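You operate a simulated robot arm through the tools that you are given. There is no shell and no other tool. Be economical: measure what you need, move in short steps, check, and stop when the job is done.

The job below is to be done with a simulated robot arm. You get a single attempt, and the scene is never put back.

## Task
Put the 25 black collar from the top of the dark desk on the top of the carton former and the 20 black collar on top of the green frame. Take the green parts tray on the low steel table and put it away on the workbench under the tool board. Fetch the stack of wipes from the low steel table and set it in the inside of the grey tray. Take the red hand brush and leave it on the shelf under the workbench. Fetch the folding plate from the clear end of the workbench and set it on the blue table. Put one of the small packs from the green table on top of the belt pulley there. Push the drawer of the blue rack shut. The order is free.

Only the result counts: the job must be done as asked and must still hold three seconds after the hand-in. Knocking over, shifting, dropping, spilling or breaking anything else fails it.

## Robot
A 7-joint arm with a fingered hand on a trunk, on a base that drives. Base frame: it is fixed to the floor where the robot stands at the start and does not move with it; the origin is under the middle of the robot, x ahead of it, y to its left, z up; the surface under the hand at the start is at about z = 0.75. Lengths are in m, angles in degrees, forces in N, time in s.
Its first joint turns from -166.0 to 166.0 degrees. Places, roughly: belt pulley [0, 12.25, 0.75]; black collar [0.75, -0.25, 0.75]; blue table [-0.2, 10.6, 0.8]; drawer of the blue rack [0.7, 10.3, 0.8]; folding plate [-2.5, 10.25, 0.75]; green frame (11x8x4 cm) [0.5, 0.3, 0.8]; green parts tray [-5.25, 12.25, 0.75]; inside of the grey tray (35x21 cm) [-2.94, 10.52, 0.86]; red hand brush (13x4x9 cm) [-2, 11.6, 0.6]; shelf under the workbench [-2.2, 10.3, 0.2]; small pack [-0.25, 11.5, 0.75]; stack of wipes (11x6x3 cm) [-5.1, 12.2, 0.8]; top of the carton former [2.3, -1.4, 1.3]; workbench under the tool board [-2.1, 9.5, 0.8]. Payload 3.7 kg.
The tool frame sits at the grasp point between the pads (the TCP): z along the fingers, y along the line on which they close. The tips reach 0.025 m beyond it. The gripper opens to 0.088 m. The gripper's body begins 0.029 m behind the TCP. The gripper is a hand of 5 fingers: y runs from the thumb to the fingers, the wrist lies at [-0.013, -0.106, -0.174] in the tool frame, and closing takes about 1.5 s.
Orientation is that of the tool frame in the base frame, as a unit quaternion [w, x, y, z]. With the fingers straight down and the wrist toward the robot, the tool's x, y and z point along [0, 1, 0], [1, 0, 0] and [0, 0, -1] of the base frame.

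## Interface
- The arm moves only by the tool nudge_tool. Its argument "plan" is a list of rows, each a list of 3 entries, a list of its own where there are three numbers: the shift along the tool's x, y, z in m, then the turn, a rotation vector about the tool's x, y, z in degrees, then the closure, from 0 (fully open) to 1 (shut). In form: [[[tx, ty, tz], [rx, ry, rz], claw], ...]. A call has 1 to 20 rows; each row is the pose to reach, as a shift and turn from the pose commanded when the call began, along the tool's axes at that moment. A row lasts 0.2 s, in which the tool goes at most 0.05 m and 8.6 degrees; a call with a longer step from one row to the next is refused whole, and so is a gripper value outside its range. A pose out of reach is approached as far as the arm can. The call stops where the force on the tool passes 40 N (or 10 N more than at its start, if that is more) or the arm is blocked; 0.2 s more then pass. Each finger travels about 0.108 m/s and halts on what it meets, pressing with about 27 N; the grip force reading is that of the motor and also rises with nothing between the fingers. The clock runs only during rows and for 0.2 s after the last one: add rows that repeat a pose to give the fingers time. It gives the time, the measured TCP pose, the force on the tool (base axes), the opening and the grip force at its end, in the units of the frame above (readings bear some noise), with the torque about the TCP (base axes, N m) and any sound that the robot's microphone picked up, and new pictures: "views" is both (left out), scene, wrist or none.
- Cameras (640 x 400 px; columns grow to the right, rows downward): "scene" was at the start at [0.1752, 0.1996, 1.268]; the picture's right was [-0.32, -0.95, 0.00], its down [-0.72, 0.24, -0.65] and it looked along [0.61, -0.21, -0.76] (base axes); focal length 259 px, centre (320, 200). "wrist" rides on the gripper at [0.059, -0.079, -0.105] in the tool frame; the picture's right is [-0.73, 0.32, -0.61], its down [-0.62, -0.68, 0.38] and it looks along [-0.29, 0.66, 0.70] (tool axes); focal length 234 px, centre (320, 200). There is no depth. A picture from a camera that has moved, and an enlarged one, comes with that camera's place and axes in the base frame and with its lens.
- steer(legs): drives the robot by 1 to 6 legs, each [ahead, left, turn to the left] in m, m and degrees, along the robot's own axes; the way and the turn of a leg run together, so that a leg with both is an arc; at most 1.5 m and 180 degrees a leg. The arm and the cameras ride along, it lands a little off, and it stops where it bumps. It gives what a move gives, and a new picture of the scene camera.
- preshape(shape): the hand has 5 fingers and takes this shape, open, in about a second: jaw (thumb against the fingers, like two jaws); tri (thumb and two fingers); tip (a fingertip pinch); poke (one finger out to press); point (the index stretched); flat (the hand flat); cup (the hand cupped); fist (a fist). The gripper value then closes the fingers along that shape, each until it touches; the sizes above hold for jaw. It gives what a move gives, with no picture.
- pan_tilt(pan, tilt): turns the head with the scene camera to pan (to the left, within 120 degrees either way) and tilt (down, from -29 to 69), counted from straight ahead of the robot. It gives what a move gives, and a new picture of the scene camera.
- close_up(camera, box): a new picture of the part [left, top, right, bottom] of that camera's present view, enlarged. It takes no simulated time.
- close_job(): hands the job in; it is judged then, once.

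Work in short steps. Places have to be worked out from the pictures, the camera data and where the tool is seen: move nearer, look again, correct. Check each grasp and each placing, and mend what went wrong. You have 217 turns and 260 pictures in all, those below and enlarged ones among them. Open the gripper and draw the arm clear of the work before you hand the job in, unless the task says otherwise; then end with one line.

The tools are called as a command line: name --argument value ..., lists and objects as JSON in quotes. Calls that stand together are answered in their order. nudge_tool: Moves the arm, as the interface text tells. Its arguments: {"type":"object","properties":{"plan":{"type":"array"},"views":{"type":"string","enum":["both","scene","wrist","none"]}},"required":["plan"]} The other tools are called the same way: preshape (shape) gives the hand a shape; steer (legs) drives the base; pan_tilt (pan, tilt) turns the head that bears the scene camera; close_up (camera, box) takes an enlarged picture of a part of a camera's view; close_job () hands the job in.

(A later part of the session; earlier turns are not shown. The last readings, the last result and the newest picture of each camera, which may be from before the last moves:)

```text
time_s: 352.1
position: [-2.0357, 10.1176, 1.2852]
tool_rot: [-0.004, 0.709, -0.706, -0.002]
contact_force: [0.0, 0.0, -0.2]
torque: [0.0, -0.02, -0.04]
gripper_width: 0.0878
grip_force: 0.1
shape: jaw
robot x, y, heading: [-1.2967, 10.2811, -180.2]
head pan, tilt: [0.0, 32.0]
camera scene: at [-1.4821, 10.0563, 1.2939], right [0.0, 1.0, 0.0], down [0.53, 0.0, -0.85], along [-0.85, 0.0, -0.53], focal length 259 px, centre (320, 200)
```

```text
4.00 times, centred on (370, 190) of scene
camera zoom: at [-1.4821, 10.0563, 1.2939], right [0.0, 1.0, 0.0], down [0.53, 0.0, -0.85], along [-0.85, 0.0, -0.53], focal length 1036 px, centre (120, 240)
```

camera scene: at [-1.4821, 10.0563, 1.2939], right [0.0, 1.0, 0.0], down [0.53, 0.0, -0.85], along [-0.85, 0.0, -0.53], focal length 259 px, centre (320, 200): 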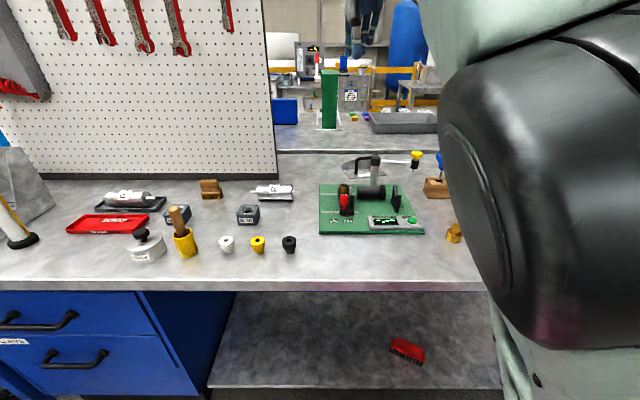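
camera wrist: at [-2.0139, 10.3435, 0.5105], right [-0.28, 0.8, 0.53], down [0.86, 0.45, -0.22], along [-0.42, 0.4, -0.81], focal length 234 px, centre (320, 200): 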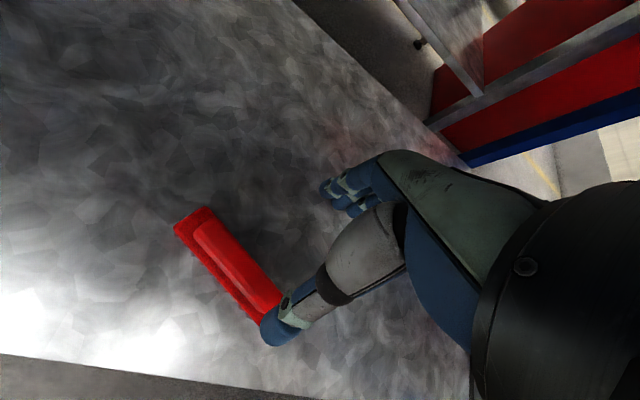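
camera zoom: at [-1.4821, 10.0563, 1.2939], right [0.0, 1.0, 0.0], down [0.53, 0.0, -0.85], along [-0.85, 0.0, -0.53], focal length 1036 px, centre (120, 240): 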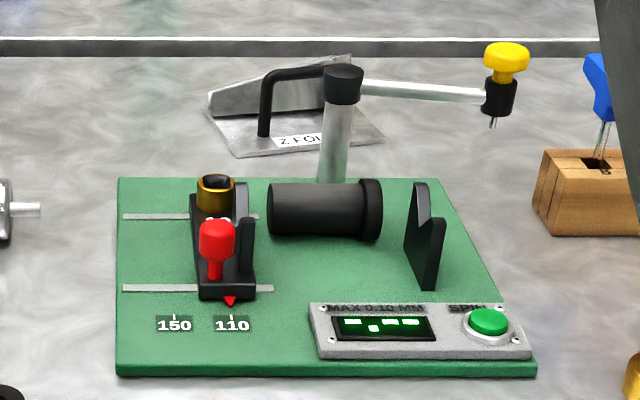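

It is the "Z FOLD" plate: handle bar ≈[−2.383, 10.224, 0.914], turned ≈20°. I drive 0.12 m closer and bring the hand above it.

steer --legs '[[0.12, 0, 0]]'

nudge_tool --plan '[[[-0.018, 0.037, 0.02], [0, 0, -5], 0], [[-0.036, 0.074, 0.04], [0, 0, -10], 0], [[-0.054, 0.111, 0.06], [0, 0, -15], 0], [[-0.072, 0.148, 0.08], [0, 0, -19.6], 0], [[-0.09, 0.185, 0.1], [0, 0, -19.6], 0], [[-0.106, 0.222, 0.12], [0, 0, -19.6], 0], [[-0.106, 0.227, 0.16], [0, 0, -19.6], 0], [[-0.106, 0.227, 0.2], [0, 0, -19.6], 0]]' --views "both"

```text
time_s: 353.3
position: [-2.1546, 10.1168, 1.2848]
tool_rot: [-0.005, 0.708, -0.706, -0.002]
contact_force: [0.5, -0.7, 0.1]
torque: [0.01, 0.02, 0.03]
gripper_width: 0.0879
grip_force: 0.0
shape: jaw
robot x, y, heading: [-1.4105, 10.2836, -179.8]
head pan, tilt: [0.0, 32.0]
camera scene: at [-1.6013, 10.056, 1.2939], right [0.0, 1.0, 0.0], down [0.53, 0.0, -0.85], along [-0.85, 0.0, -0.53], focal length 259 px, centre (320, 200)
```

scene: 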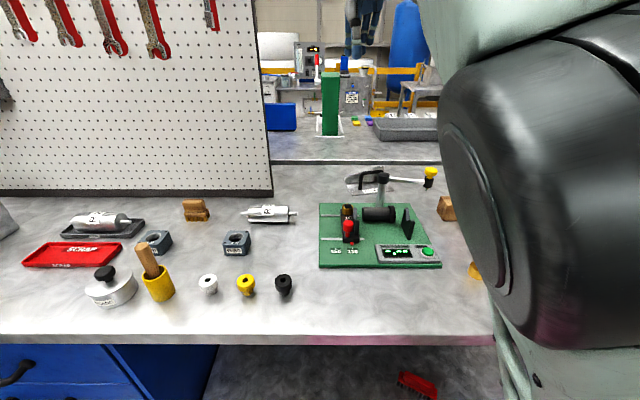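

```text
time_s: 355.1
position: [-2.3801, 10.2254, 1.0864]
tool_rot: [-0.005, 0.818, -0.575, -0.002]
contact_force: [-0.5, -0.7, 0.4]
torque: [-0.02, 0.0, 0.02]
gripper_width: 0.0877
grip_force: 0.0
shape: jaw
robot x, y, heading: [-1.4175, 10.2833, -180.1]
head pan, tilt: [0.0, 32.0]
camera scene: at [-1.6014, 10.0562, 1.294], right [0.0, 1.0, 0.0], down [0.53, 0.0, -0.85], along [-0.85, 0.0, -0.53], focal length 259 px, centre (320, 200)
camera wrist: at [-2.287, 10.1972, 1.1916], right [-0.55, 0.57, 0.61], down [0.43, 0.82, -0.37], along [-0.71, 0.06, -0.7], focal length 234 px, centre (320, 200)
```

scene: 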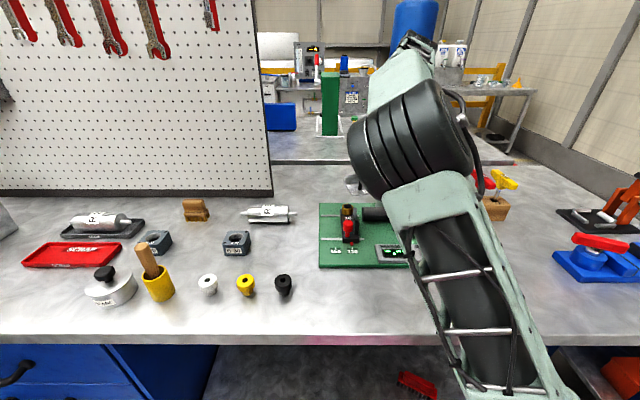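
wrist: 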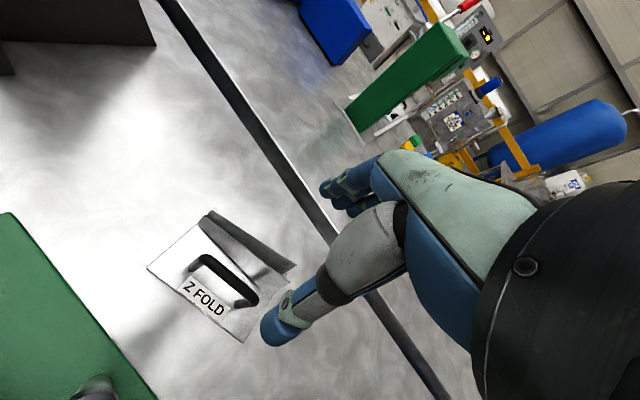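

The handle bar lies right under the TCP (ray gives [−2.379, 10.226]). Descend to z≈0.925 and grip.

nudge_tool --plan '[[[0, 0, 0.04], [0, 0, 0], 0], [[0, 0, 0.08], [0, 0, 0], 0], [[0, 0, 0.12], [0, 0, 0], 0], [[0, 0, 0.145], [0, 0, 0], 0], [[0, 0, 0.16], [0, 0, 0], 0], [[0, 0, 0.16], [0, 0, 0], 0.3], [[0, 0, 0.16], [0, 0, 0], 0.6], [[0, 0, 0.16], [0, 0, 0], 1], [[0, 0, 0.16], [0, 0, 0], 1], [[0, 0, 0.16], [0, 0, 0], 1], [[0, 0, 0.16], [0, 0, 0], 1], [[0, 0, 0.16], [0, 0, 0], 1]]' --views "wrist"

```text
time_s: 357.7
position: [-2.3798, 10.2264, 0.9259]
tool_rot: [-0.004, 0.819, -0.574, -0.001]
contact_force: [0.0, -0.9, 0.0]
torque: [0.01, 0.02, 0.07]
gripper_width: 0.0034
grip_force: 27.4
shape: jaw
robot x, y, heading: [-1.4122, 10.2822, -180.2]
head pan, tilt: [0.0, 32.0]
camera wrist: at [-2.2861, 10.1971, 1.0309], right [-0.55, 0.57, 0.61], down [0.43, 0.82, -0.37], along [-0.71, 0.06, -0.7], focal length 234 px, centre (320, 200)
```

wrist: 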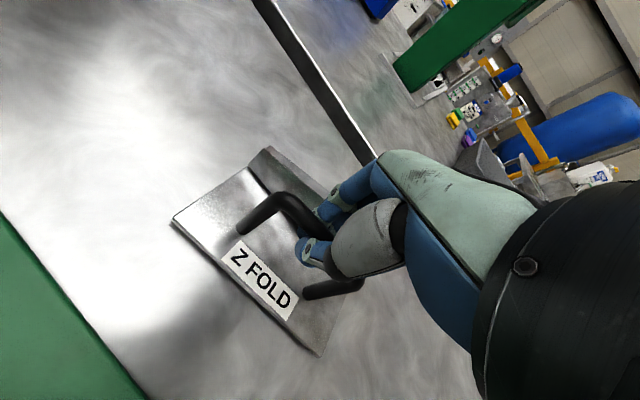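

The bar is pinched between the fingers. Lift 5 cm and check.

nudge_tool --plan '[[[0, 0, -0.015], [0, 0, 0], 1], [[0, 0, -0.04], [0, 0, 0], 1], [[0, 0, -0.08], [0, 0, 0], 1], [[0, 0, -0.08], [0, 0, 0], 1]]' --views "wrist"

```text
time_s: 358.7
position: [-2.3809, 10.2254, 1.0042]
tool_rot: [-0.005, 0.818, -0.576, -0.001]
contact_force: [0.4, -0.3, -4.7]
torque: [-0.02, 0.0, -0.01]
gripper_width: 0.0034
grip_force: 26.8
shape: jaw
robot x, y, heading: [-1.413, 10.2824, -180.0]
head pan, tilt: [0.0, 32.0]
camera wrist: at [-2.2868, 10.1966, 1.1105], right [-0.55, 0.57, 0.61], down [0.43, 0.82, -0.37], along [-0.71, 0.06, -0.7], focal length 234 px, centre (320, 200)
```

wrist: 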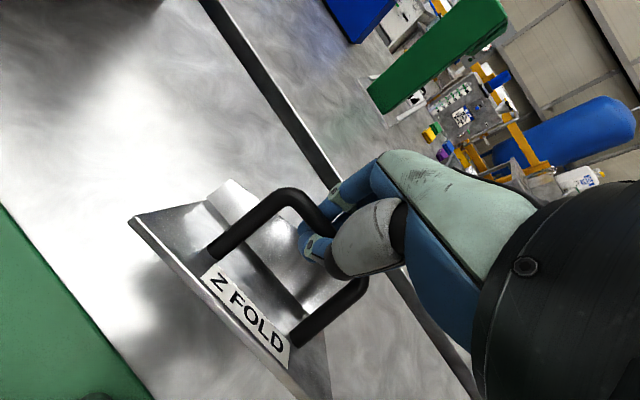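

The plate hangs from the bar, tilted somewhat. I raise it to z≈1.25 to clear the tester's post.

nudge_tool --plan '[[[0, 0, -0.04], [0, 0, 0], 1], [[0, 0, -0.08], [0, 0, 0], 1], [[0, 0, -0.12], [0, 0, 0], 1], [[0, -0.01, -0.16], [0, 0, 0], 1], [[0, -0.03, -0.2], [0, 0, 0], 1], [[0, -0.05, -0.24], [0, 0, 0], 1], [[0, -0.05, -0.24], [0, 0, 0], 1]]' --views "both"

```text
time_s: 360.3
position: [-2.3357, 10.239, 1.2458]
tool_rot: [-0.004, 0.818, -0.575, 0.0]
contact_force: [-0.3, 0.5, -6.2]
torque: [-0.03, -0.03, -0.02]
gripper_width: 0.0031
grip_force: 27.0
shape: jaw
robot x, y, heading: [-1.4139, 10.2829, -179.8]
head pan, tilt: [0.0, 32.0]
camera scene: at [-1.6016, 10.056, 1.2939], right [0.0, 1.0, 0.0], down [0.53, 0.0, -0.85], along [-0.85, 0.0, -0.53], focal length 259 px, centre (320, 200)
camera wrist: at [-2.2413, 10.2099, 1.3515], right [-0.55, 0.57, 0.61], down [0.43, 0.82, -0.37], along [-0.71, 0.06, -0.7], focal length 234 px, centre (320, 200)
```

scene: 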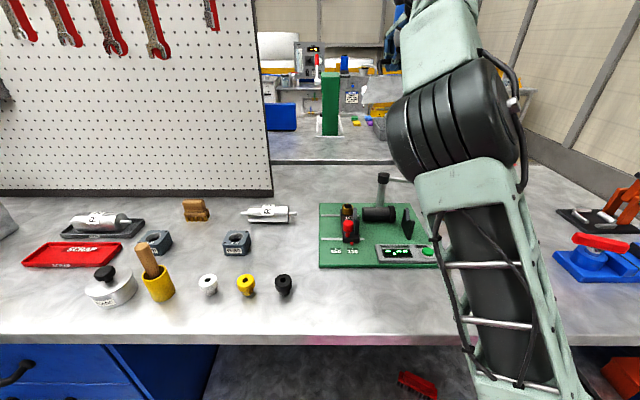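
wrist: 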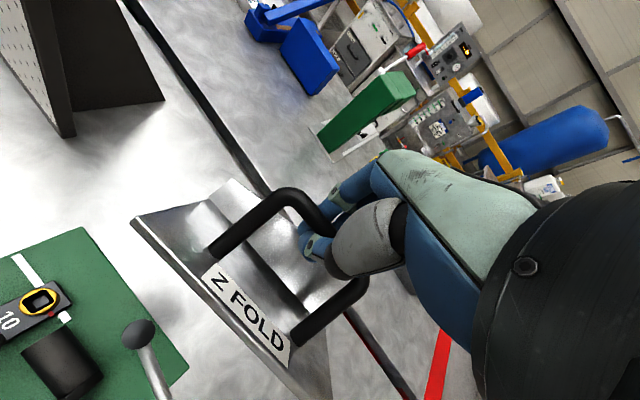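

I back off 0.48 m, draw the arm in, and straighten the yaw.

steer --legs '[[-0.48, 0, 0]]'

nudge_tool --plan '[[[0.0, -0.04, 0], [0, 0, 4], 1], [[0.01, -0.08, -0.01], [0, 0, 8], 1], [[0.02, -0.12, -0.02], [0, 0, 12], 1], [[0.03, -0.16, -0.03], [0, 0, 16], 1], [[0.04, -0.19, -0.04], [0, 0, 19.6], 1]]' --views "none"

steer --legs '[[0, 0, -90]]'

pan_tilt --pan -70 --tilt 28

```text
time_s: 363.2
position: [-1.8543, 10.2376, 1.2443]
tool_rot: [-0.004, 0.819, -0.574, 0.0]
contact_force: [-0.2, 0.1, -5.0]
torque: [0.0, -0.05, 0.0]
gripper_width: 0.0031
grip_force: 27.1
shape: jaw
robot x, y, heading: [-0.9335, 10.2863, -179.8]
head pan, tilt: [0.0, 32.0]
camera scene: at [-1.12, 10.0572, 1.2939], right [0.0, 1.0, 0.0], down [0.53, 0.0, -0.85], along [-0.85, 0.0, -0.53], focal length 259 px, centre (320, 200)
```

scene: 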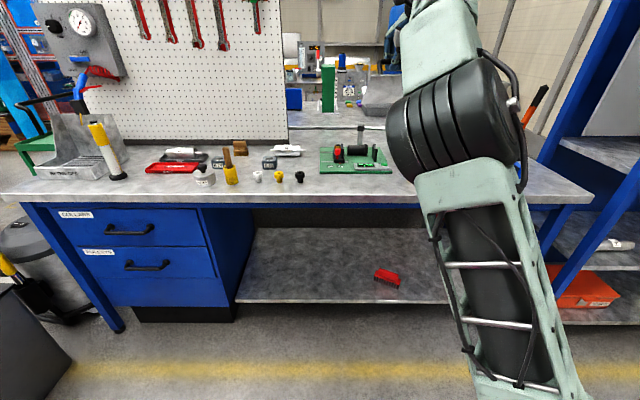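

```text
time_s: 364.4
position: [-1.6618, 10.2668, 1.2859]
tool_rot: [-0.005, 0.708, -0.706, 0.0]
contact_force: [0.1, -0.5, -5.1]
torque: [-0.06, -0.01, 0.0]
gripper_width: 0.0031
grip_force: 26.7
shape: jaw
robot x, y, heading: [-0.9348, 10.2801, -180.0]
head pan, tilt: [0.0, 32.0]
```

```text
time_s: 368.6
position: [-0.9437, 11.0123, 1.2874]
tool_rot: [0.005, 0.003, 1.0, -0.003]
contact_force: [0.3, -0.8, -5.9]
torque: [0.01, 0.02, 0.0]
gripper_width: 0.0029
grip_force: 27.5
shape: jaw
robot x, y, heading: [-0.9351, 10.2845, 89.7]
head pan, tilt: [0.0, 32.0]
camera scene: at [-1.1547, 10.4743, 1.2939], right [1.0, -0.01, 0.0], down [0.0, -0.53, -0.85], along [0.01, 0.85, -0.53], focal length 259 px, centre (320, 200)
```

scene: 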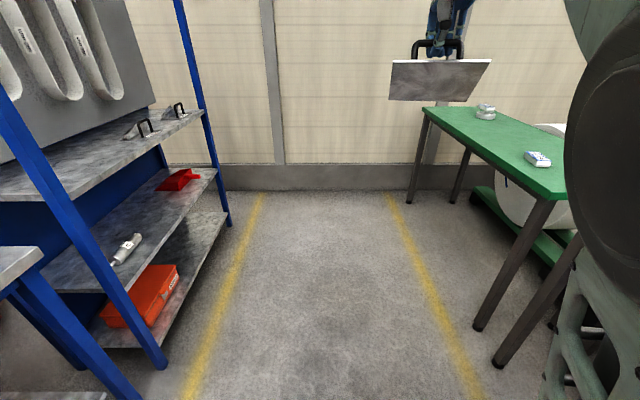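

```text
time_s: 370.0
position: [-0.9434, 11.013, 1.2872]
tool_rot: [0.005, 0.003, 1.0, -0.002]
contact_force: [0.7, -1.4, -6.0]
torque: [-0.02, 0.05, 0.0]
gripper_width: 0.0031
grip_force: 26.9
shape: jaw
robot x, y, heading: [-0.935, 10.2832, 89.5]
head pan, tilt: [-70.0, 28.0]
camera scene: at [-1.0694, 10.4154, 1.3002], right [0.34, -0.94, 0.0], down [-0.44, -0.16, -0.88], along [0.83, 0.3, -0.47], focal length 259 px, centre (320, 200)
```

scene: 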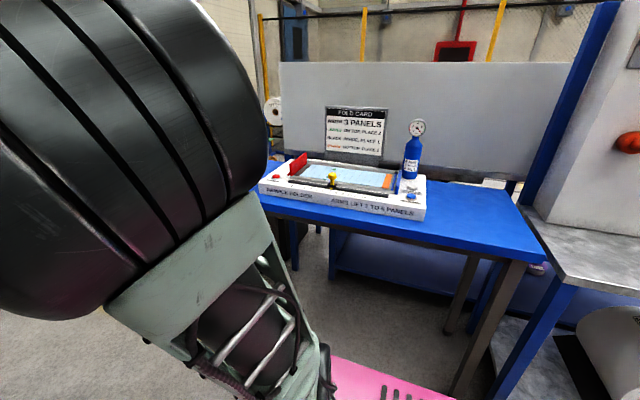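

The blue table's free area is right of the white folder: about x −0.37…0, y 10.05–10.33. I line up at y≈10.19 and turn to face it.

steer --legs '[[-0.09, 0.13, 0], [0, 0, -89.5]]'

pan_tilt --pan 0 --tilt 35

```text
time_s: 375.2
position: [-0.3351, 10.209, 1.2866]
tool_rot: [0.003, 0.707, 0.707, -0.005]
contact_force: [-0.3, -0.3, -5.3]
torque: [0.04, 0.0, 0.0]
gripper_width: 0.0029
grip_force: 27.0
shape: jaw
robot x, y, heading: [-1.0636, 10.1919, -0.3]
head pan, tilt: [-70.0, 28.0]
camera scene: at [-0.9308, 10.3328, 1.3002], right [-0.94, -0.34, 0.0], down [-0.16, 0.44, -0.88], along [0.3, -0.83, -0.47], focal length 259 px, centre (320, 200)
```

scene: 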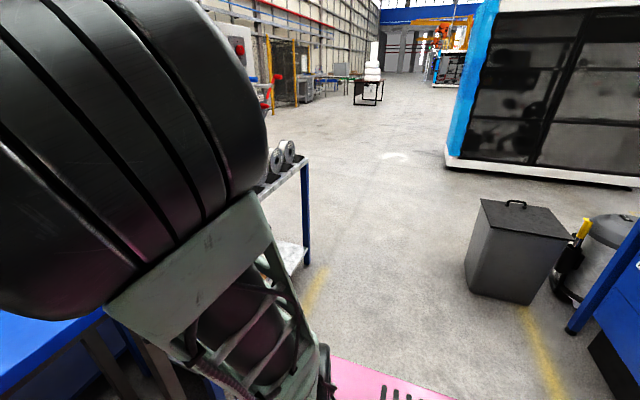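

```text
time_s: 376.6
position: [-0.3349, 10.2081, 1.2864]
tool_rot: [0.002, 0.707, 0.708, -0.005]
contact_force: [0.2, -0.1, -6.1]
torque: [0.05, 0.02, -0.01]
gripper_width: 0.0033
grip_force: 27.1
shape: jaw
robot x, y, heading: [-1.0646, 10.199, 0.1]
head pan, tilt: [0.0, 35.0]
camera scene: at [-0.8738, 10.4183, 1.2893], right [0.0, -1.0, 0.0], down [-0.57, 0.0, -0.82], along [0.82, 0.0, -0.57], focal length 259 px, centre (320, 200)
```

scene: 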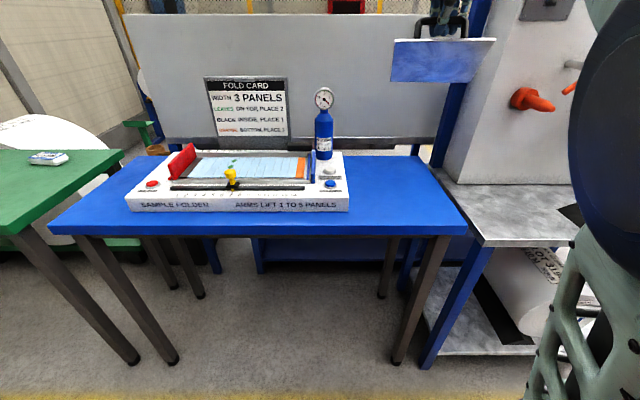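

Good view. Free area centre ≈[−0.2, 10.18], table z≈0.82. I move the plate above it and lower to z≈1.0.

nudge_tool --plan '[[[-0.007, 0.034, 0.02], [0, 0, 0], 1], [[-0.014, 0.068, 0.04], [0, 0, 0], 1], [[-0.021, 0.102, 0.07], [0, 0, 0], 1], [[-0.028, 0.135, 0.1], [0, 0, 0], 1], [[-0.028, 0.135, 0.145], [0, 0, 0], 1], [[-0.028, 0.135, 0.19], [0, 0, 0], 1], [[-0.028, 0.135, 0.235], [0, 0, 0], 1], [[-0.028, 0.135, 0.28], [0, 0, 0], 1]]' --views "both"

close_up --camera "scene" --box '[320, 120, 500, 250]'

```text
time_s: 378.4
position: [-0.2008, 10.1808, 1.0072]
tool_rot: [0.003, 0.707, 0.708, -0.005]
contact_force: [0.5, 0.4, -5.5]
torque: [0.0, 0.05, 0.01]
gripper_width: 0.003
grip_force: 27.0
shape: jaw
robot x, y, heading: [-1.0664, 10.1939, -0.2]
head pan, tilt: [0.0, 35.0]
camera scene: at [-0.8739, 10.4184, 1.2893], right [0.0, -1.0, 0.0], down [-0.57, 0.0, -0.82], along [0.82, 0.0, -0.57], focal length 259 px, centre (320, 200)
camera wrist: at [-0.2798, 10.2402, 1.1129], right [0.33, -0.72, 0.61], down [-0.68, -0.63, -0.37], along [0.65, -0.3, -0.7], focal length 234 px, centre (320, 200)
```

scene: 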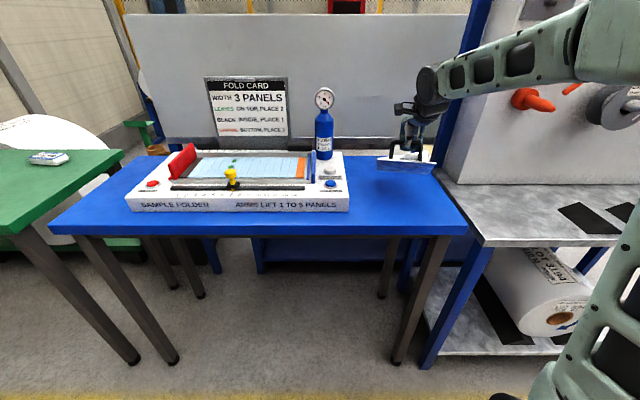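
wrist: 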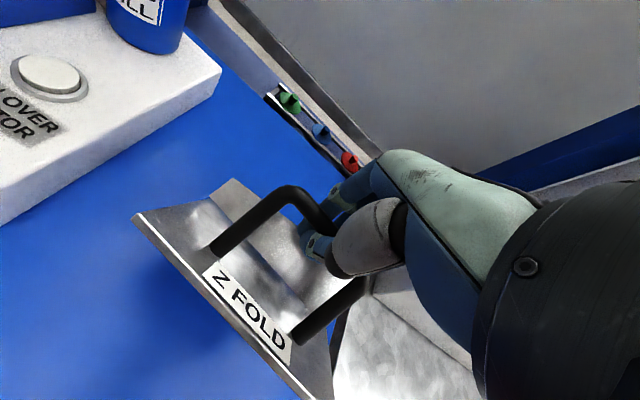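

```text
3.08 times, centred on (410, 185) of scene
camera zoom: at [-0.8739, 10.4184, 1.2893], right [0.0, -1.0, 0.0], down [-0.57, 0.0, -0.82], along [0.82, 0.0, -0.57], focal length 797 px, centre (43, 246)
```

zoom: 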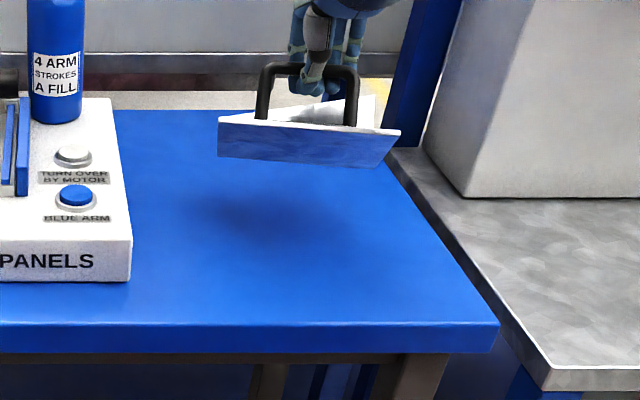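

The plate is centred over the free area. I lower 5 cm, then in small steps watching the force.

nudge_tool --plan '[[[0, 0, 0.025], [0, 0, 0], 1], [[0, 0, 0.045], [0, 0, 0], 1], [[0, 0, 0.055], [0, 0, 0], 1]]' --views "none"

close_up --camera "scene" --box '[320, 120, 500, 250]'

```text
time_s: 379.2
position: [-0.2007, 10.1778, 0.9527]
tool_rot: [0.003, 0.707, 0.707, -0.005]
contact_force: [-0.2, -0.3, -2.6]
torque: [0.1, 0.01, -0.01]
gripper_width: 0.0031
grip_force: 26.8
shape: jaw
robot x, y, heading: [-1.0621, 10.1956, -0.1]
head pan, tilt: [0.0, 35.0]
```

```text
3.08 times, centred on (410, 185) of scene
camera zoom: at [-0.8739, 10.4184, 1.2893], right [0.0, -1.0, 0.0], down [-0.57, 0.0, -0.82], along [0.82, 0.0, -0.57], focal length 797 px, centre (43, 246)
```

zoom: 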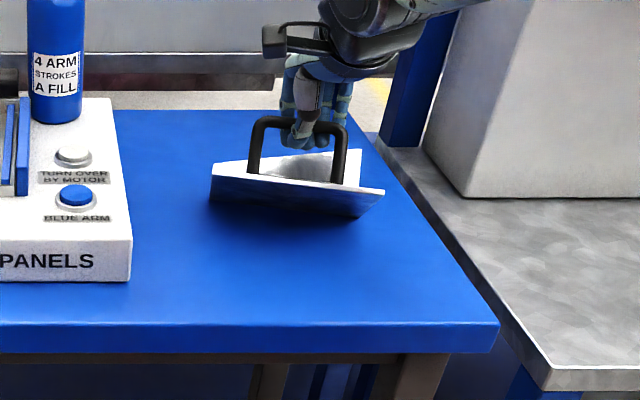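

The far edge touches; I continue down to let the plate pivot flat (target TCP z≈0.927).

nudge_tool --plan '[[[0, 0, 0.006], [0, 0, 0], 1], [[0, 0, 0.012], [0, 0, 0], 1], [[0, 0, 0.018], [0, 0, 0], 1], [[0, 0, 0.022], [0, 0, 0], 1]]' --views "none"

close_up --camera "scene" --box '[320, 120, 500, 250]'

```text
time_s: 380.2
position: [-0.2008, 10.178, 0.9308]
tool_rot: [0.001, 0.707, 0.707, -0.004]
contact_force: [-2.0, 0.5, 4.4]
torque: [-0.01, -0.02, -0.01]
gripper_width: 0.0023
grip_force: 26.6
shape: jaw
robot x, y, heading: [-1.0636, 10.1939, 0.0]
head pan, tilt: [0.0, 35.0]
```

```text
3.08 times, centred on (410, 185) of scene
camera zoom: at [-0.8742, 10.4184, 1.2893], right [0.0, -1.0, 0.0], down [-0.57, 0.0, -0.82], along [0.82, 0.0, -0.57], focal length 797 px, centre (43, 246)
```

zoom: 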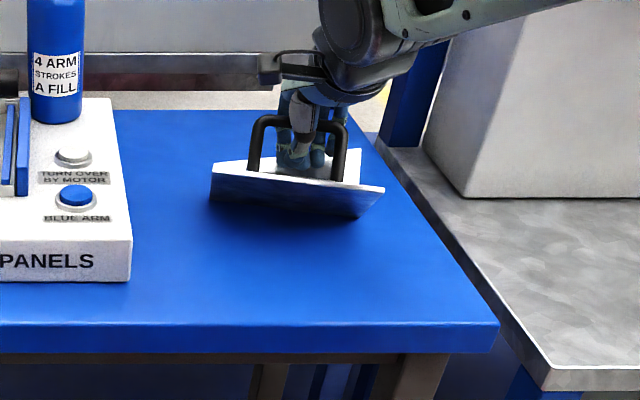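

The plate is still tilted about 30° (near edge up). I lift slightly, tilt the hand −28° to level the plate, and look.

nudge_tool --plan '[[[0, 0, -0.02], [0, 0, 0], 1], [[0, 0, -0.04], [-7, 0, 0], 1], [[0, 0, -0.04], [-14, 0, 0], 1], [[0, 0, -0.04], [-21, 0, 0], 1], [[0, 0, -0.04], [-28, 0, 0], 1], [[0, 0, -0.04], [-28, 0, 0], 1]]' --views "wrist"

close_up --camera "scene" --box '[320, 120, 500, 250]'

```text
time_s: 381.6
position: [-0.2014, 10.1671, 0.9671]
tool_rot: [0.157, 0.704, 0.681, 0.125]
contact_force: [0.2, -1.1, -5.4]
torque: [0.02, 0.03, -0.01]
gripper_width: 0.0026
grip_force: 26.9
shape: jaw
out of reach, approached as far as the arm can: row 5, 6
robot x, y, heading: [-1.0653, 10.1961, -0.1]
head pan, tilt: [0.0, 35.0]
camera wrist: at [-0.3125, 10.2346, 1.0309], right [0.03, -0.7, 0.71], down [-0.5, -0.63, -0.6], along [0.86, -0.34, -0.37], focal length 234 px, centre (320, 200)
```

wrist: 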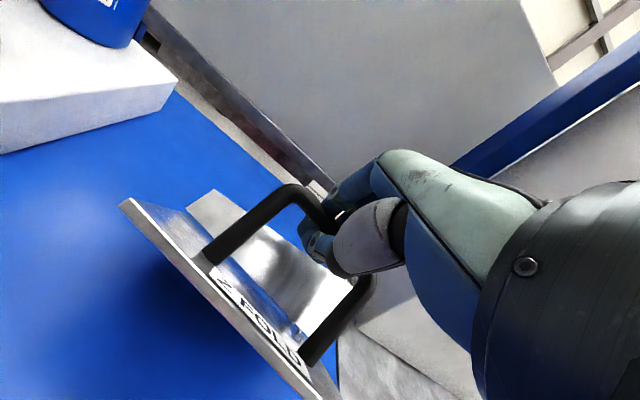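

```text
3.08 times, centred on (410, 185) of scene
camera zoom: at [-0.8738, 10.4184, 1.2893], right [0.0, -1.0, 0.0], down [-0.57, 0.0, -0.82], along [0.82, 0.0, -0.57], focal length 797 px, centre (43, 246)
```

zoom: 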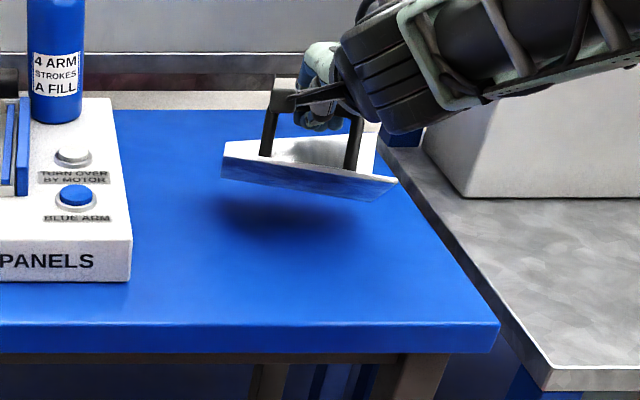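

The plate pivots freely on the bar, so I bring the hand upright again, touch the far edge down, then move the bar back and down in an arc to lay it flat.

nudge_tool --plan '[[[0, 0, 0], [7, 0, 0], 1], [[0, 0, 0], [14, 0, 0], 1], [[0, 0, 0], [21, 0, 0], 1], [[0, 0, 0], [28, 0, 0], 1], [[0, -0.0047, 0.0088], [28, 0, 0], 1], [[0, -0.0094, 0.0177], [28, 0, 0], 1], [[0, -0.0201, 0.0165], [28, 0, 0], 1], [[0, -0.0318, 0.0171], [28, 0, 0], 1], [[0, -0.0434, 0.0177], [28, 0, 0], 1], [[0, -0.055, 0.0183], [28, 0, 0], 1]]' --views "wrist"

close_up --camera "scene" --box '[320, 120, 500, 250]'

```text
time_s: 383.9
position: [-0.2445, 10.1689, 0.9298]
tool_rot: [-0.018, 0.722, 0.69, -0.042]
contact_force: [0.1, 1.2, -0.9]
torque: [-0.01, 0.0, 0.0]
gripper_width: 0.0027
grip_force: 27.2
shape: jaw
out of reach, approached as far as the arm can: row 1, 2
robot x, y, heading: [-1.0666, 10.1959, -0.2]
head pan, tilt: [0.0, 35.0]
camera wrist: at [-0.3112, 10.2354, 1.0391], right [0.34, -0.72, 0.6], down [-0.74, -0.6, -0.3], along [0.58, -0.34, -0.74], focal length 234 px, centre (320, 200)
```

wrist: 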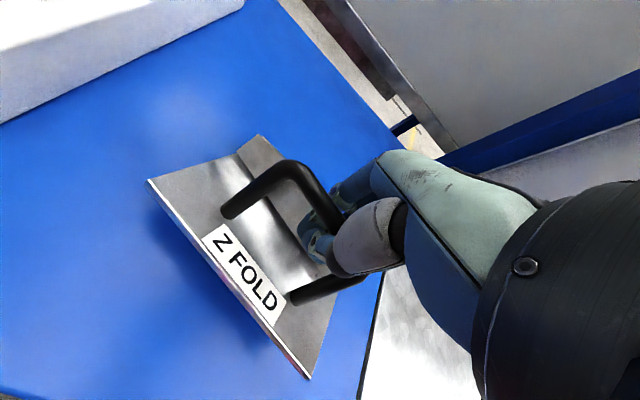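

```text
3.08 times, centred on (410, 185) of scene
camera zoom: at [-0.8739, 10.4184, 1.2893], right [0.0, -1.0, 0.0], down [-0.57, 0.0, -0.82], along [0.82, 0.0, -0.57], focal length 797 px, centre (43, 246)
```

zoom: 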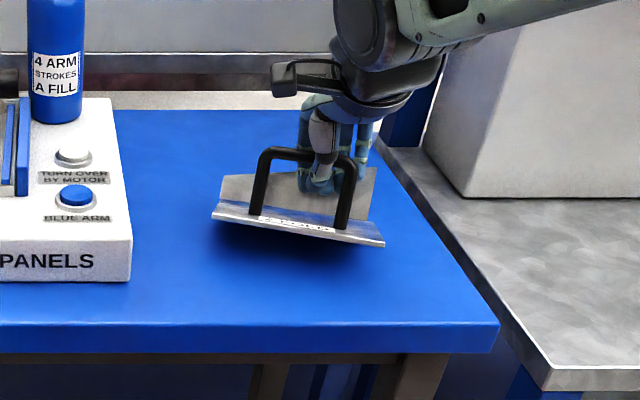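

The plate is lying flatter. I continue the arc a little.

nudge_tool --plan '[[[0, -0.008, 0.004], [0, 0, 0], 1], [[0, -0.016, 0.008], [0, 0, 0], 1], [[0, -0.024, 0.013], [0, 0, 0], 1]]' --views "none"

close_up --camera "scene" --box '[320, 120, 500, 250]'

```text
time_s: 384.6
position: [-0.2705, 10.1695, 0.9178]
tool_rot: [-0.019, 0.722, 0.69, -0.044]
contact_force: [0.7, 1.4, -0.7]
torque: [-0.05, -0.05, 0.08]
gripper_width: 0.0025
grip_force: 26.5
shape: jaw
robot x, y, heading: [-1.0646, 10.1919, -0.2]
head pan, tilt: [0.0, 35.0]
```

```text
3.08 times, centred on (410, 185) of scene
camera zoom: at [-0.8739, 10.4184, 1.2893], right [0.0, -1.0, 0.0], down [-0.57, 0.0, -0.82], along [0.82, 0.0, -0.57], focal length 797 px, centre (43, 246)
```

zoom: 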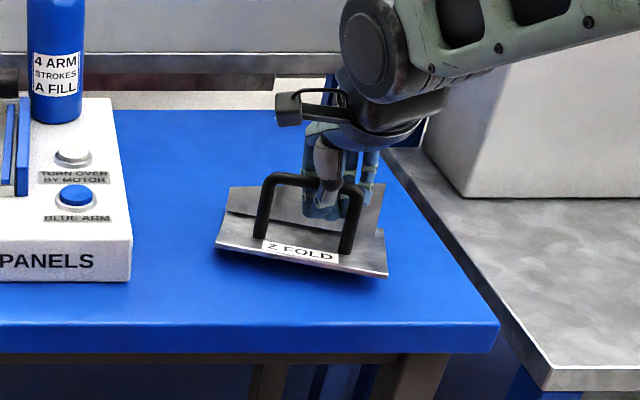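

Nearly flat. Release and lift.

nudge_tool --plan '[[[0, -0.006, 0.004], [0, 0, 0], 1], [[0, -0.006, 0.004], [0, 0, 0], 0.8], [[0, -0.006, 0.004], [0, 0, 0], 0.6], [[0, -0.006, 0.004], [0, 0, 0], 0.4], [[0, -0.006, 0.004], [0, 0, 0], 0.4], [[0, -0.006, -0.02], [0, 0, 0], 0.4], [[0, -0.006, -0.06], [0, 0, 0], 0.4], [[0, -0.006, -0.1], [0, 0, 0], 0.2], [[0, -0.006, -0.15], [0, 0, 0], 0]]' --views "none"

close_up --camera "scene" --box '[320, 120, 500, 250]'

```text
time_s: 386.6
position: [-0.2629, 10.1761, 1.0684]
tool_rot: [-0.019, 0.721, 0.691, -0.043]
contact_force: [0.0, 0.5, 1.1]
torque: [0.02, -0.02, 0.02]
gripper_width: 0.0878
grip_force: 0.0
shape: jaw
robot x, y, heading: [-1.0653, 10.1967, 0.0]
head pan, tilt: [0.0, 35.0]
```

```text
3.08 times, centred on (410, 185) of scene
camera zoom: at [-0.8738, 10.4184, 1.2893], right [0.0, -1.0, 0.0], down [-0.57, 0.0, -0.82], along [0.82, 0.0, -0.57], focal length 797 px, centre (43, 246)
```

zoom: 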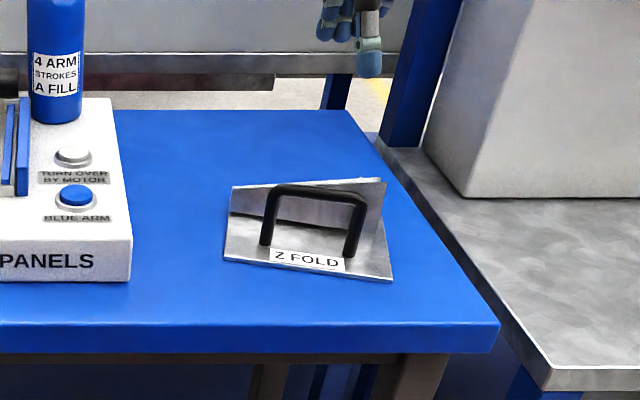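

The folding plate lies flat on the blue table. Next I level and raise the hand, turn to face +y, and reverse out of the aisle to go round to the low steel table in the west.

nudge_tool --plan '[[[0, -0.03, -0.035], [-2.5, 1, -1.2], 0], [[0, -0.06, -0.07], [-5, 1.95, -2.4], 0], [[0, -0.08, -0.11], [-5, 1.95, -2.4], 0], [[0, -0.1, -0.15], [-5, 1.95, -2.4], 0], [[0, -0.11, -0.19], [-5, 1.95, -2.4], 0], [[0, -0.12, -0.22], [-5, 1.95, -2.4], 0]]' --views "none"

steer --legs '[[0, 0, 90], [-1.5, 0, 0], [-1.4, -0.1, 0], [0, 1.4, 0]]'

pan_tilt --pan 60 --tilt 12

```text
time_s: 388.1
position: [-0.3634, 10.1852, 1.2962]
tool_rot: [-0.001, 0.708, 0.707, 0.0]
contact_force: [0.2, 0.5, -0.5]
torque: [-0.01, 0.0, 0.02]
gripper_width: 0.0877
grip_force: 0.1
shape: jaw
robot x, y, heading: [-1.0601, 10.1925, -0.2]
head pan, tilt: [0.0, 35.0]
```

```text
time_s: 412.4
position: [-2.3669, 8.0102, 1.2958]
tool_rot: [0.0, -0.002, 1.0, 0.001]
contact_force: [1.2, -0.4, -0.2]
torque: [0.0, 0.0, 0.0]
gripper_width: 0.0879
grip_force: 0.0
shape: jaw
robot x, y, heading: [-2.3719, 7.3079, 90.2]
head pan, tilt: [0.0, 35.0]
camera scene: at [-2.5957, 7.4963, 1.2893], right [1.0, 0.0, 0.0], down [0.0, -0.57, -0.82], along [0.0, 0.82, -0.57], focal length 259 px, centre (320, 200)
```

scene: 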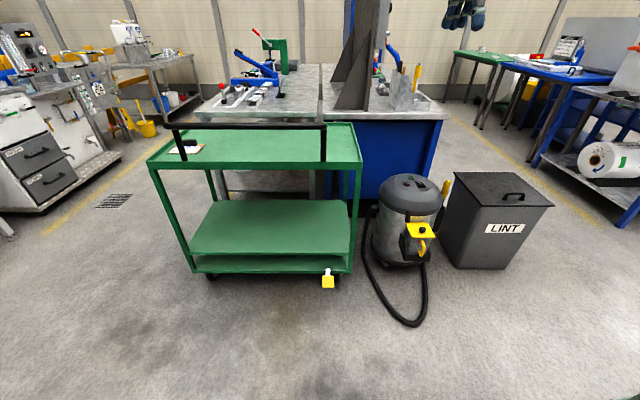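

```text
time_s: 413.7
position: [-2.3663, 8.0104, 1.2963]
tool_rot: [0.0, -0.001, 1.0, 0.0]
contact_force: [0.2, 0.1, -0.2]
torque: [-0.02, 0.0, 0.01]
gripper_width: 0.0875
grip_force: 0.1
shape: jaw
robot x, y, heading: [-2.3729, 7.3115, 90.3]
head pan, tilt: [60.0, 12.0]
camera scene: at [-2.6763, 7.4547, 1.3261], right [0.5, 0.87, 0.0], down [0.18, -0.1, -0.98], along [-0.85, 0.49, -0.21], focal length 259 px, centre (320, 200)
```

scene: 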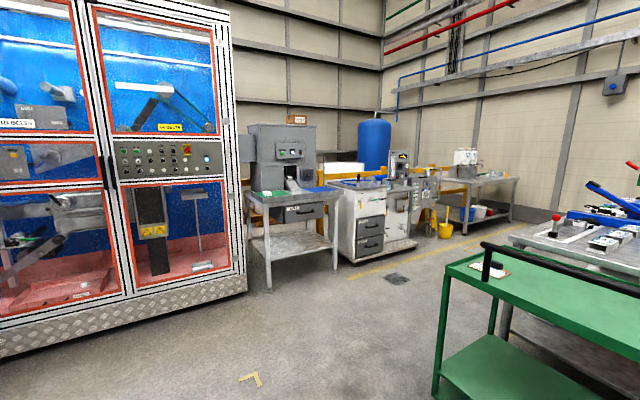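

The west aisle (x≈−3.3…−4.6) is free. I drive left 1.5 m and ahead 3 m toward the low steel table.

steer --legs '[[0, 1.5, 0], [1.5, 0, 0], [1.4, 0, 0]]'

pan_tilt --pan 20 --tilt 28

pan_tilt --pan -70 --tilt 28

```text
time_s: 434.9
position: [-3.906, 10.9218, 1.2979]
tool_rot: [0.001, -0.003, 1.0, 0.0]
contact_force: [-0.4, -0.1, -0.2]
torque: [-0.02, 0.01, -0.02]
gripper_width: 0.0878
grip_force: 0.1
shape: jaw
robot x, y, heading: [-3.9108, 10.2201, 90.5]
head pan, tilt: [60.0, 12.0]
camera scene: at [-4.214, 10.3645, 1.3262], right [0.49, 0.87, 0.0], down [0.18, -0.1, -0.98], along [-0.85, 0.48, -0.21], focal length 259 px, centre (320, 200)
```

scene: 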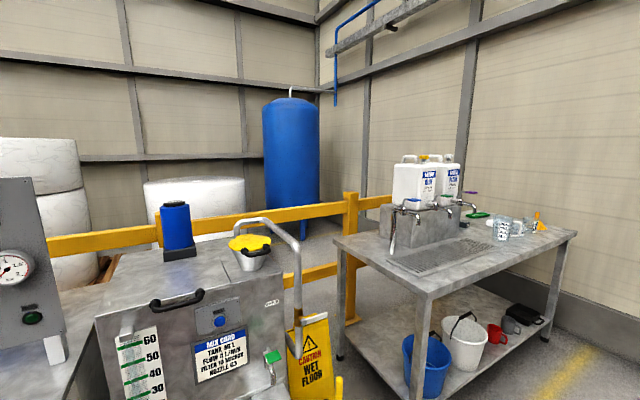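

```text
time_s: 435.9
position: [-3.9061, 10.9221, 1.2955]
tool_rot: [-0.001, -0.004, 1.0, 0.0]
contact_force: [-0.6, 0.2, 0.3]
torque: [0.0, -0.01, 0.02]
gripper_width: 0.0879
grip_force: 0.0
shape: jaw
robot x, y, heading: [-3.91, 10.2194, 90.5]
head pan, tilt: [20.0, 28.0]
camera scene: at [-4.1648, 10.4039, 1.3003], right [0.94, 0.35, 0.0], down [0.16, -0.44, -0.88], along [-0.31, 0.83, -0.47], focal length 259 px, centre (320, 200)
```

scene: 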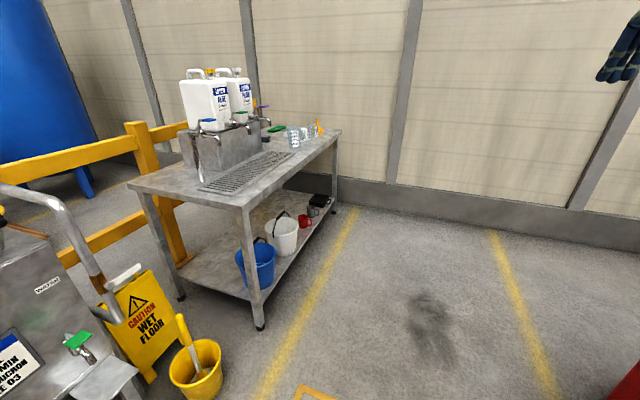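

```text
time_s: 437.6
position: [-3.9068, 10.9216, 1.2969]
tool_rot: [0.0, -0.004, 1.0, 0.0]
contact_force: [0.3, 0.2, 0.2]
torque: [0.0, 0.03, 0.02]
gripper_width: 0.0877
grip_force: 0.0
shape: jaw
robot x, y, heading: [-3.9078, 10.2205, 90.5]
head pan, tilt: [-70.0, 28.0]
camera scene: at [-4.0475, 10.3503, 1.3002], right [0.35, -0.94, 0.0], down [-0.44, -0.16, -0.88], along [0.83, 0.31, -0.47], focal length 259 px, centre (320, 200)
```

scene: 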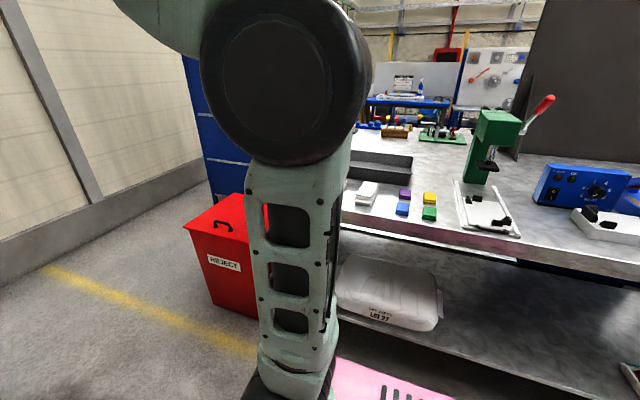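

A steel table stands at x≈−5.5…−4.8, y≈11.15–12.7, with something green toward its far end. I turn the head back and zoom there.

pan_tilt --pan 20 --tilt 20

close_up --camera "scene" --box '[170, 60, 360, 170]'

```text
time_s: 439.2
position: [-3.9071, 10.9213, 1.2963]
tool_rot: [0.0, -0.003, 1.0, 0.0]
contact_force: [0.1, -1.0, -0.1]
torque: [-0.03, 0.0, 0.0]
gripper_width: 0.0878
grip_force: 0.1
shape: jaw
robot x, y, heading: [-3.9096, 10.2175, 90.4]
head pan, tilt: [20.0, 20.0]
camera scene: at [-4.1653, 10.4057, 1.3131], right [0.94, 0.35, 0.0], down [0.12, -0.32, -0.94], along [-0.33, 0.88, -0.34], focal length 259 px, centre (320, 200)
```

scene: 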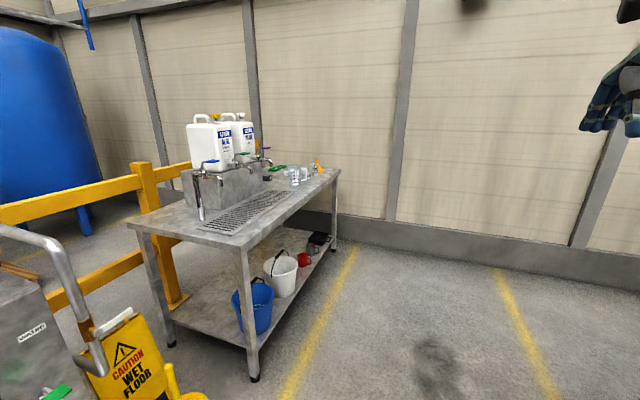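

```text
3.37 times, centred on (265, 115) of scene
camera zoom: at [-4.1653, 10.4057, 1.3131], right [0.94, 0.35, 0.0], down [0.12, -0.32, -0.94], along [-0.33, 0.88, -0.34], focal length 873 px, centre (505, 486)
```

zoom: 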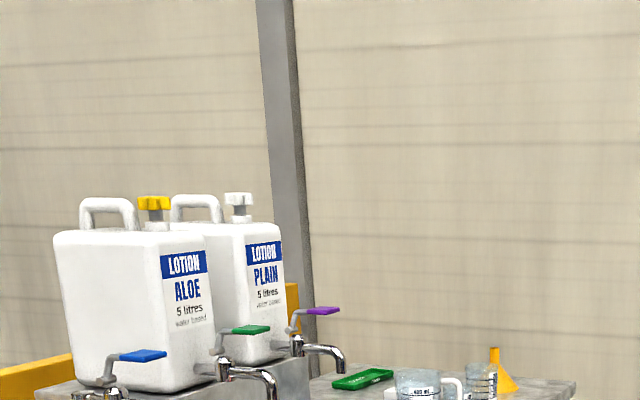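

There is a green labelled item at the far end of the table. I drive to the table's east side and face it.

steer --legs '[[1.1, 0, 0], [0, 0, 90], [0, -0.75, 0]]'

pan_tilt --pan 0 --tilt 35

```text
time_s: 452.4
position: [-4.6265, 12.074, 1.2968]
tool_rot: [0.0, 0.712, -0.702, 0.0]
contact_force: [0.3, -0.4, 0.4]
torque: [-0.01, 0.03, 0.02]
gripper_width: 0.0877
grip_force: 0.0
shape: jaw
robot x, y, heading: [-3.9262, 12.0746, -179.1]
head pan, tilt: [20.0, 20.0]
camera scene: at [-4.1085, 11.8156, 1.3131], right [-0.35, 0.94, 0.0], down [0.32, 0.12, -0.94], along [-0.88, -0.33, -0.34], focal length 259 px, centre (320, 200)
```

scene: 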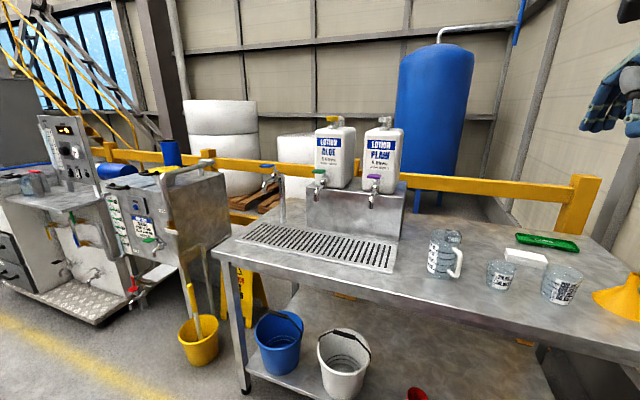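

```text
time_s: 453.2
position: [-4.6262, 12.0742, 1.2958]
tool_rot: [0.0, 0.711, -0.703, 0.0]
contact_force: [-0.1, 0.4, -0.5]
torque: [-0.01, 0.01, 0.0]
gripper_width: 0.0877
grip_force: 0.2
shape: jaw
robot x, y, heading: [-3.9288, 12.0783, -179.4]
head pan, tilt: [0.0, 35.0]
camera scene: at [-4.1094, 11.8473, 1.2893], right [-0.01, 1.0, 0.0], down [0.57, 0.01, -0.82], along [-0.82, -0.01, -0.57], focal length 259 px, centre (320, 200)
```

scene: 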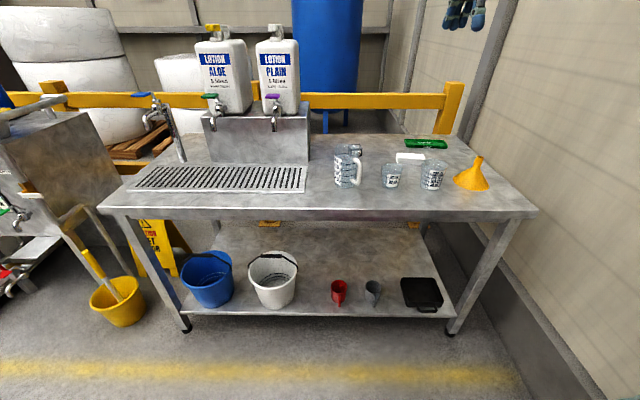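

The green tray (425,145) and the white wipes stack (410,158) are on the table behind mugs, beakers and a funnel. I zoom in.

close_up --camera "scene" --box '[325, 125, 505, 220]'

```text
3.56 times, centred on (415, 172) of scene
camera zoom: at [-4.1094, 11.8473, 1.2893], right [-0.01, 1.0, 0.0], down [0.57, 0.01, -0.82], along [-0.82, -0.01, -0.57], focal length 921 px, centre (-18, 298)
```

zoom: 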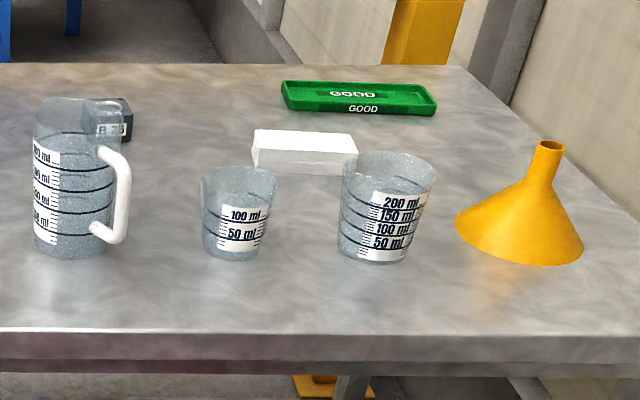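

Table z≈0.75 by the leg check; wipes ≈[−5.18, 12.24], tray ≈[−5.35, 12.37]; beakers and funnel stand in front at x≈−4.95. I drive closer with the hand high.

steer --legs '[[0.36, -0.13, -0.7]]'

close_up --camera "wrist" --box '[0, 0, 640, 400]'

close_up --camera "scene" --box '[340, 120, 560, 240]'

```text
time_s: 455.6
position: [-4.9895, 12.213, 1.2959]
tool_rot: [0.0, -0.705, 0.709, 0.0]
contact_force: [0.1, -0.3, 1.3]
torque: [-0.01, 0.01, 0.01]
gripper_width: 0.0877
grip_force: 0.0
shape: jaw
robot x, y, heading: [-4.2893, 12.2016, 180.0]
head pan, tilt: [0.0, 35.0]
camera scene: at [-4.4752, 11.9783, 1.2893], right [0.0, 1.0, 0.0], down [0.57, 0.0, -0.82], along [-0.82, 0.0, -0.57], focal length 259 px, centre (320, 200)
```

scene: 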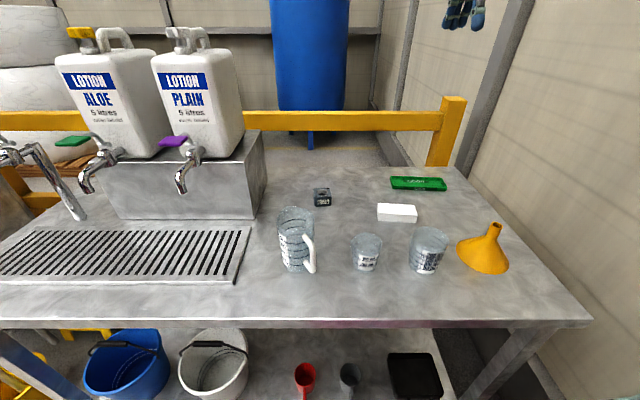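

```text
1.00 times, centred on (320, 200) of wrist (not enlarged: the box is as wide or as high as the picture)
camera zoom: at [-4.9106, 12.1545, 1.4018], right [-0.32, 0.73, 0.61], down [0.68, 0.62, -0.38], along [-0.66, 0.29, -0.7], focal length 234 px, centre (320, 200)
```

zoom: 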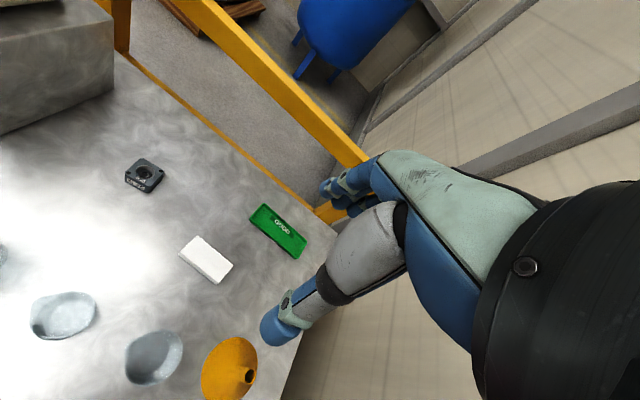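

```text
2.91 times, centred on (450, 180) of scene
camera zoom: at [-4.4752, 11.9783, 1.2893], right [0.0, 1.0, 0.0], down [0.57, 0.0, -0.82], along [-0.82, 0.0, -0.57], focal length 754 px, centre (-58, 258)
```

zoom: 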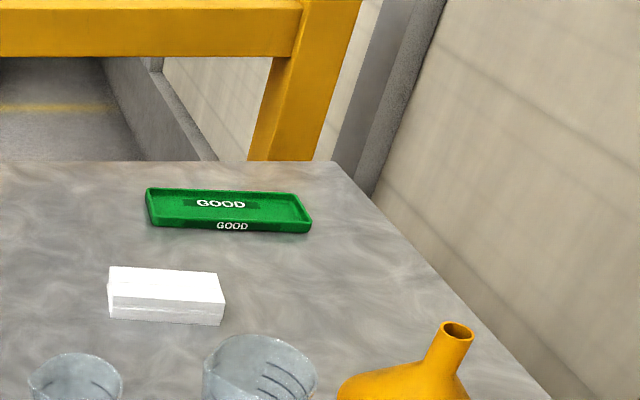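

Two-camera fix: wipes top ≈[−5.07, 12.198, 0.847] yawed ~10°, green tray ≈[−5.24, 12.316]; table z≈0.82. I move above the wipes and lower to z≈0.95.

nudge_tool --plan '[[[0.007, 0.04, 0.03], [0, 0, 5], 0], [[0.015, 0.08, 0.06], [0, 0, 10], 0], [[0.015, 0.08, 0.11], [0, 0, 10], 0], [[0.015, 0.08, 0.16], [0, 0, 10], 0], [[0.015, 0.08, 0.21], [0, 0, 10], 0], [[0.015, 0.08, 0.26], [0, 0, 10], 0], [[0.015, 0.08, 0.31], [0, 0, 10], 0], [[0.015, 0.08, 0.345], [0, 0, 10], 0]]' --views "both"

```text
refused: row 1 steps farther than a row can; nothing moved
```

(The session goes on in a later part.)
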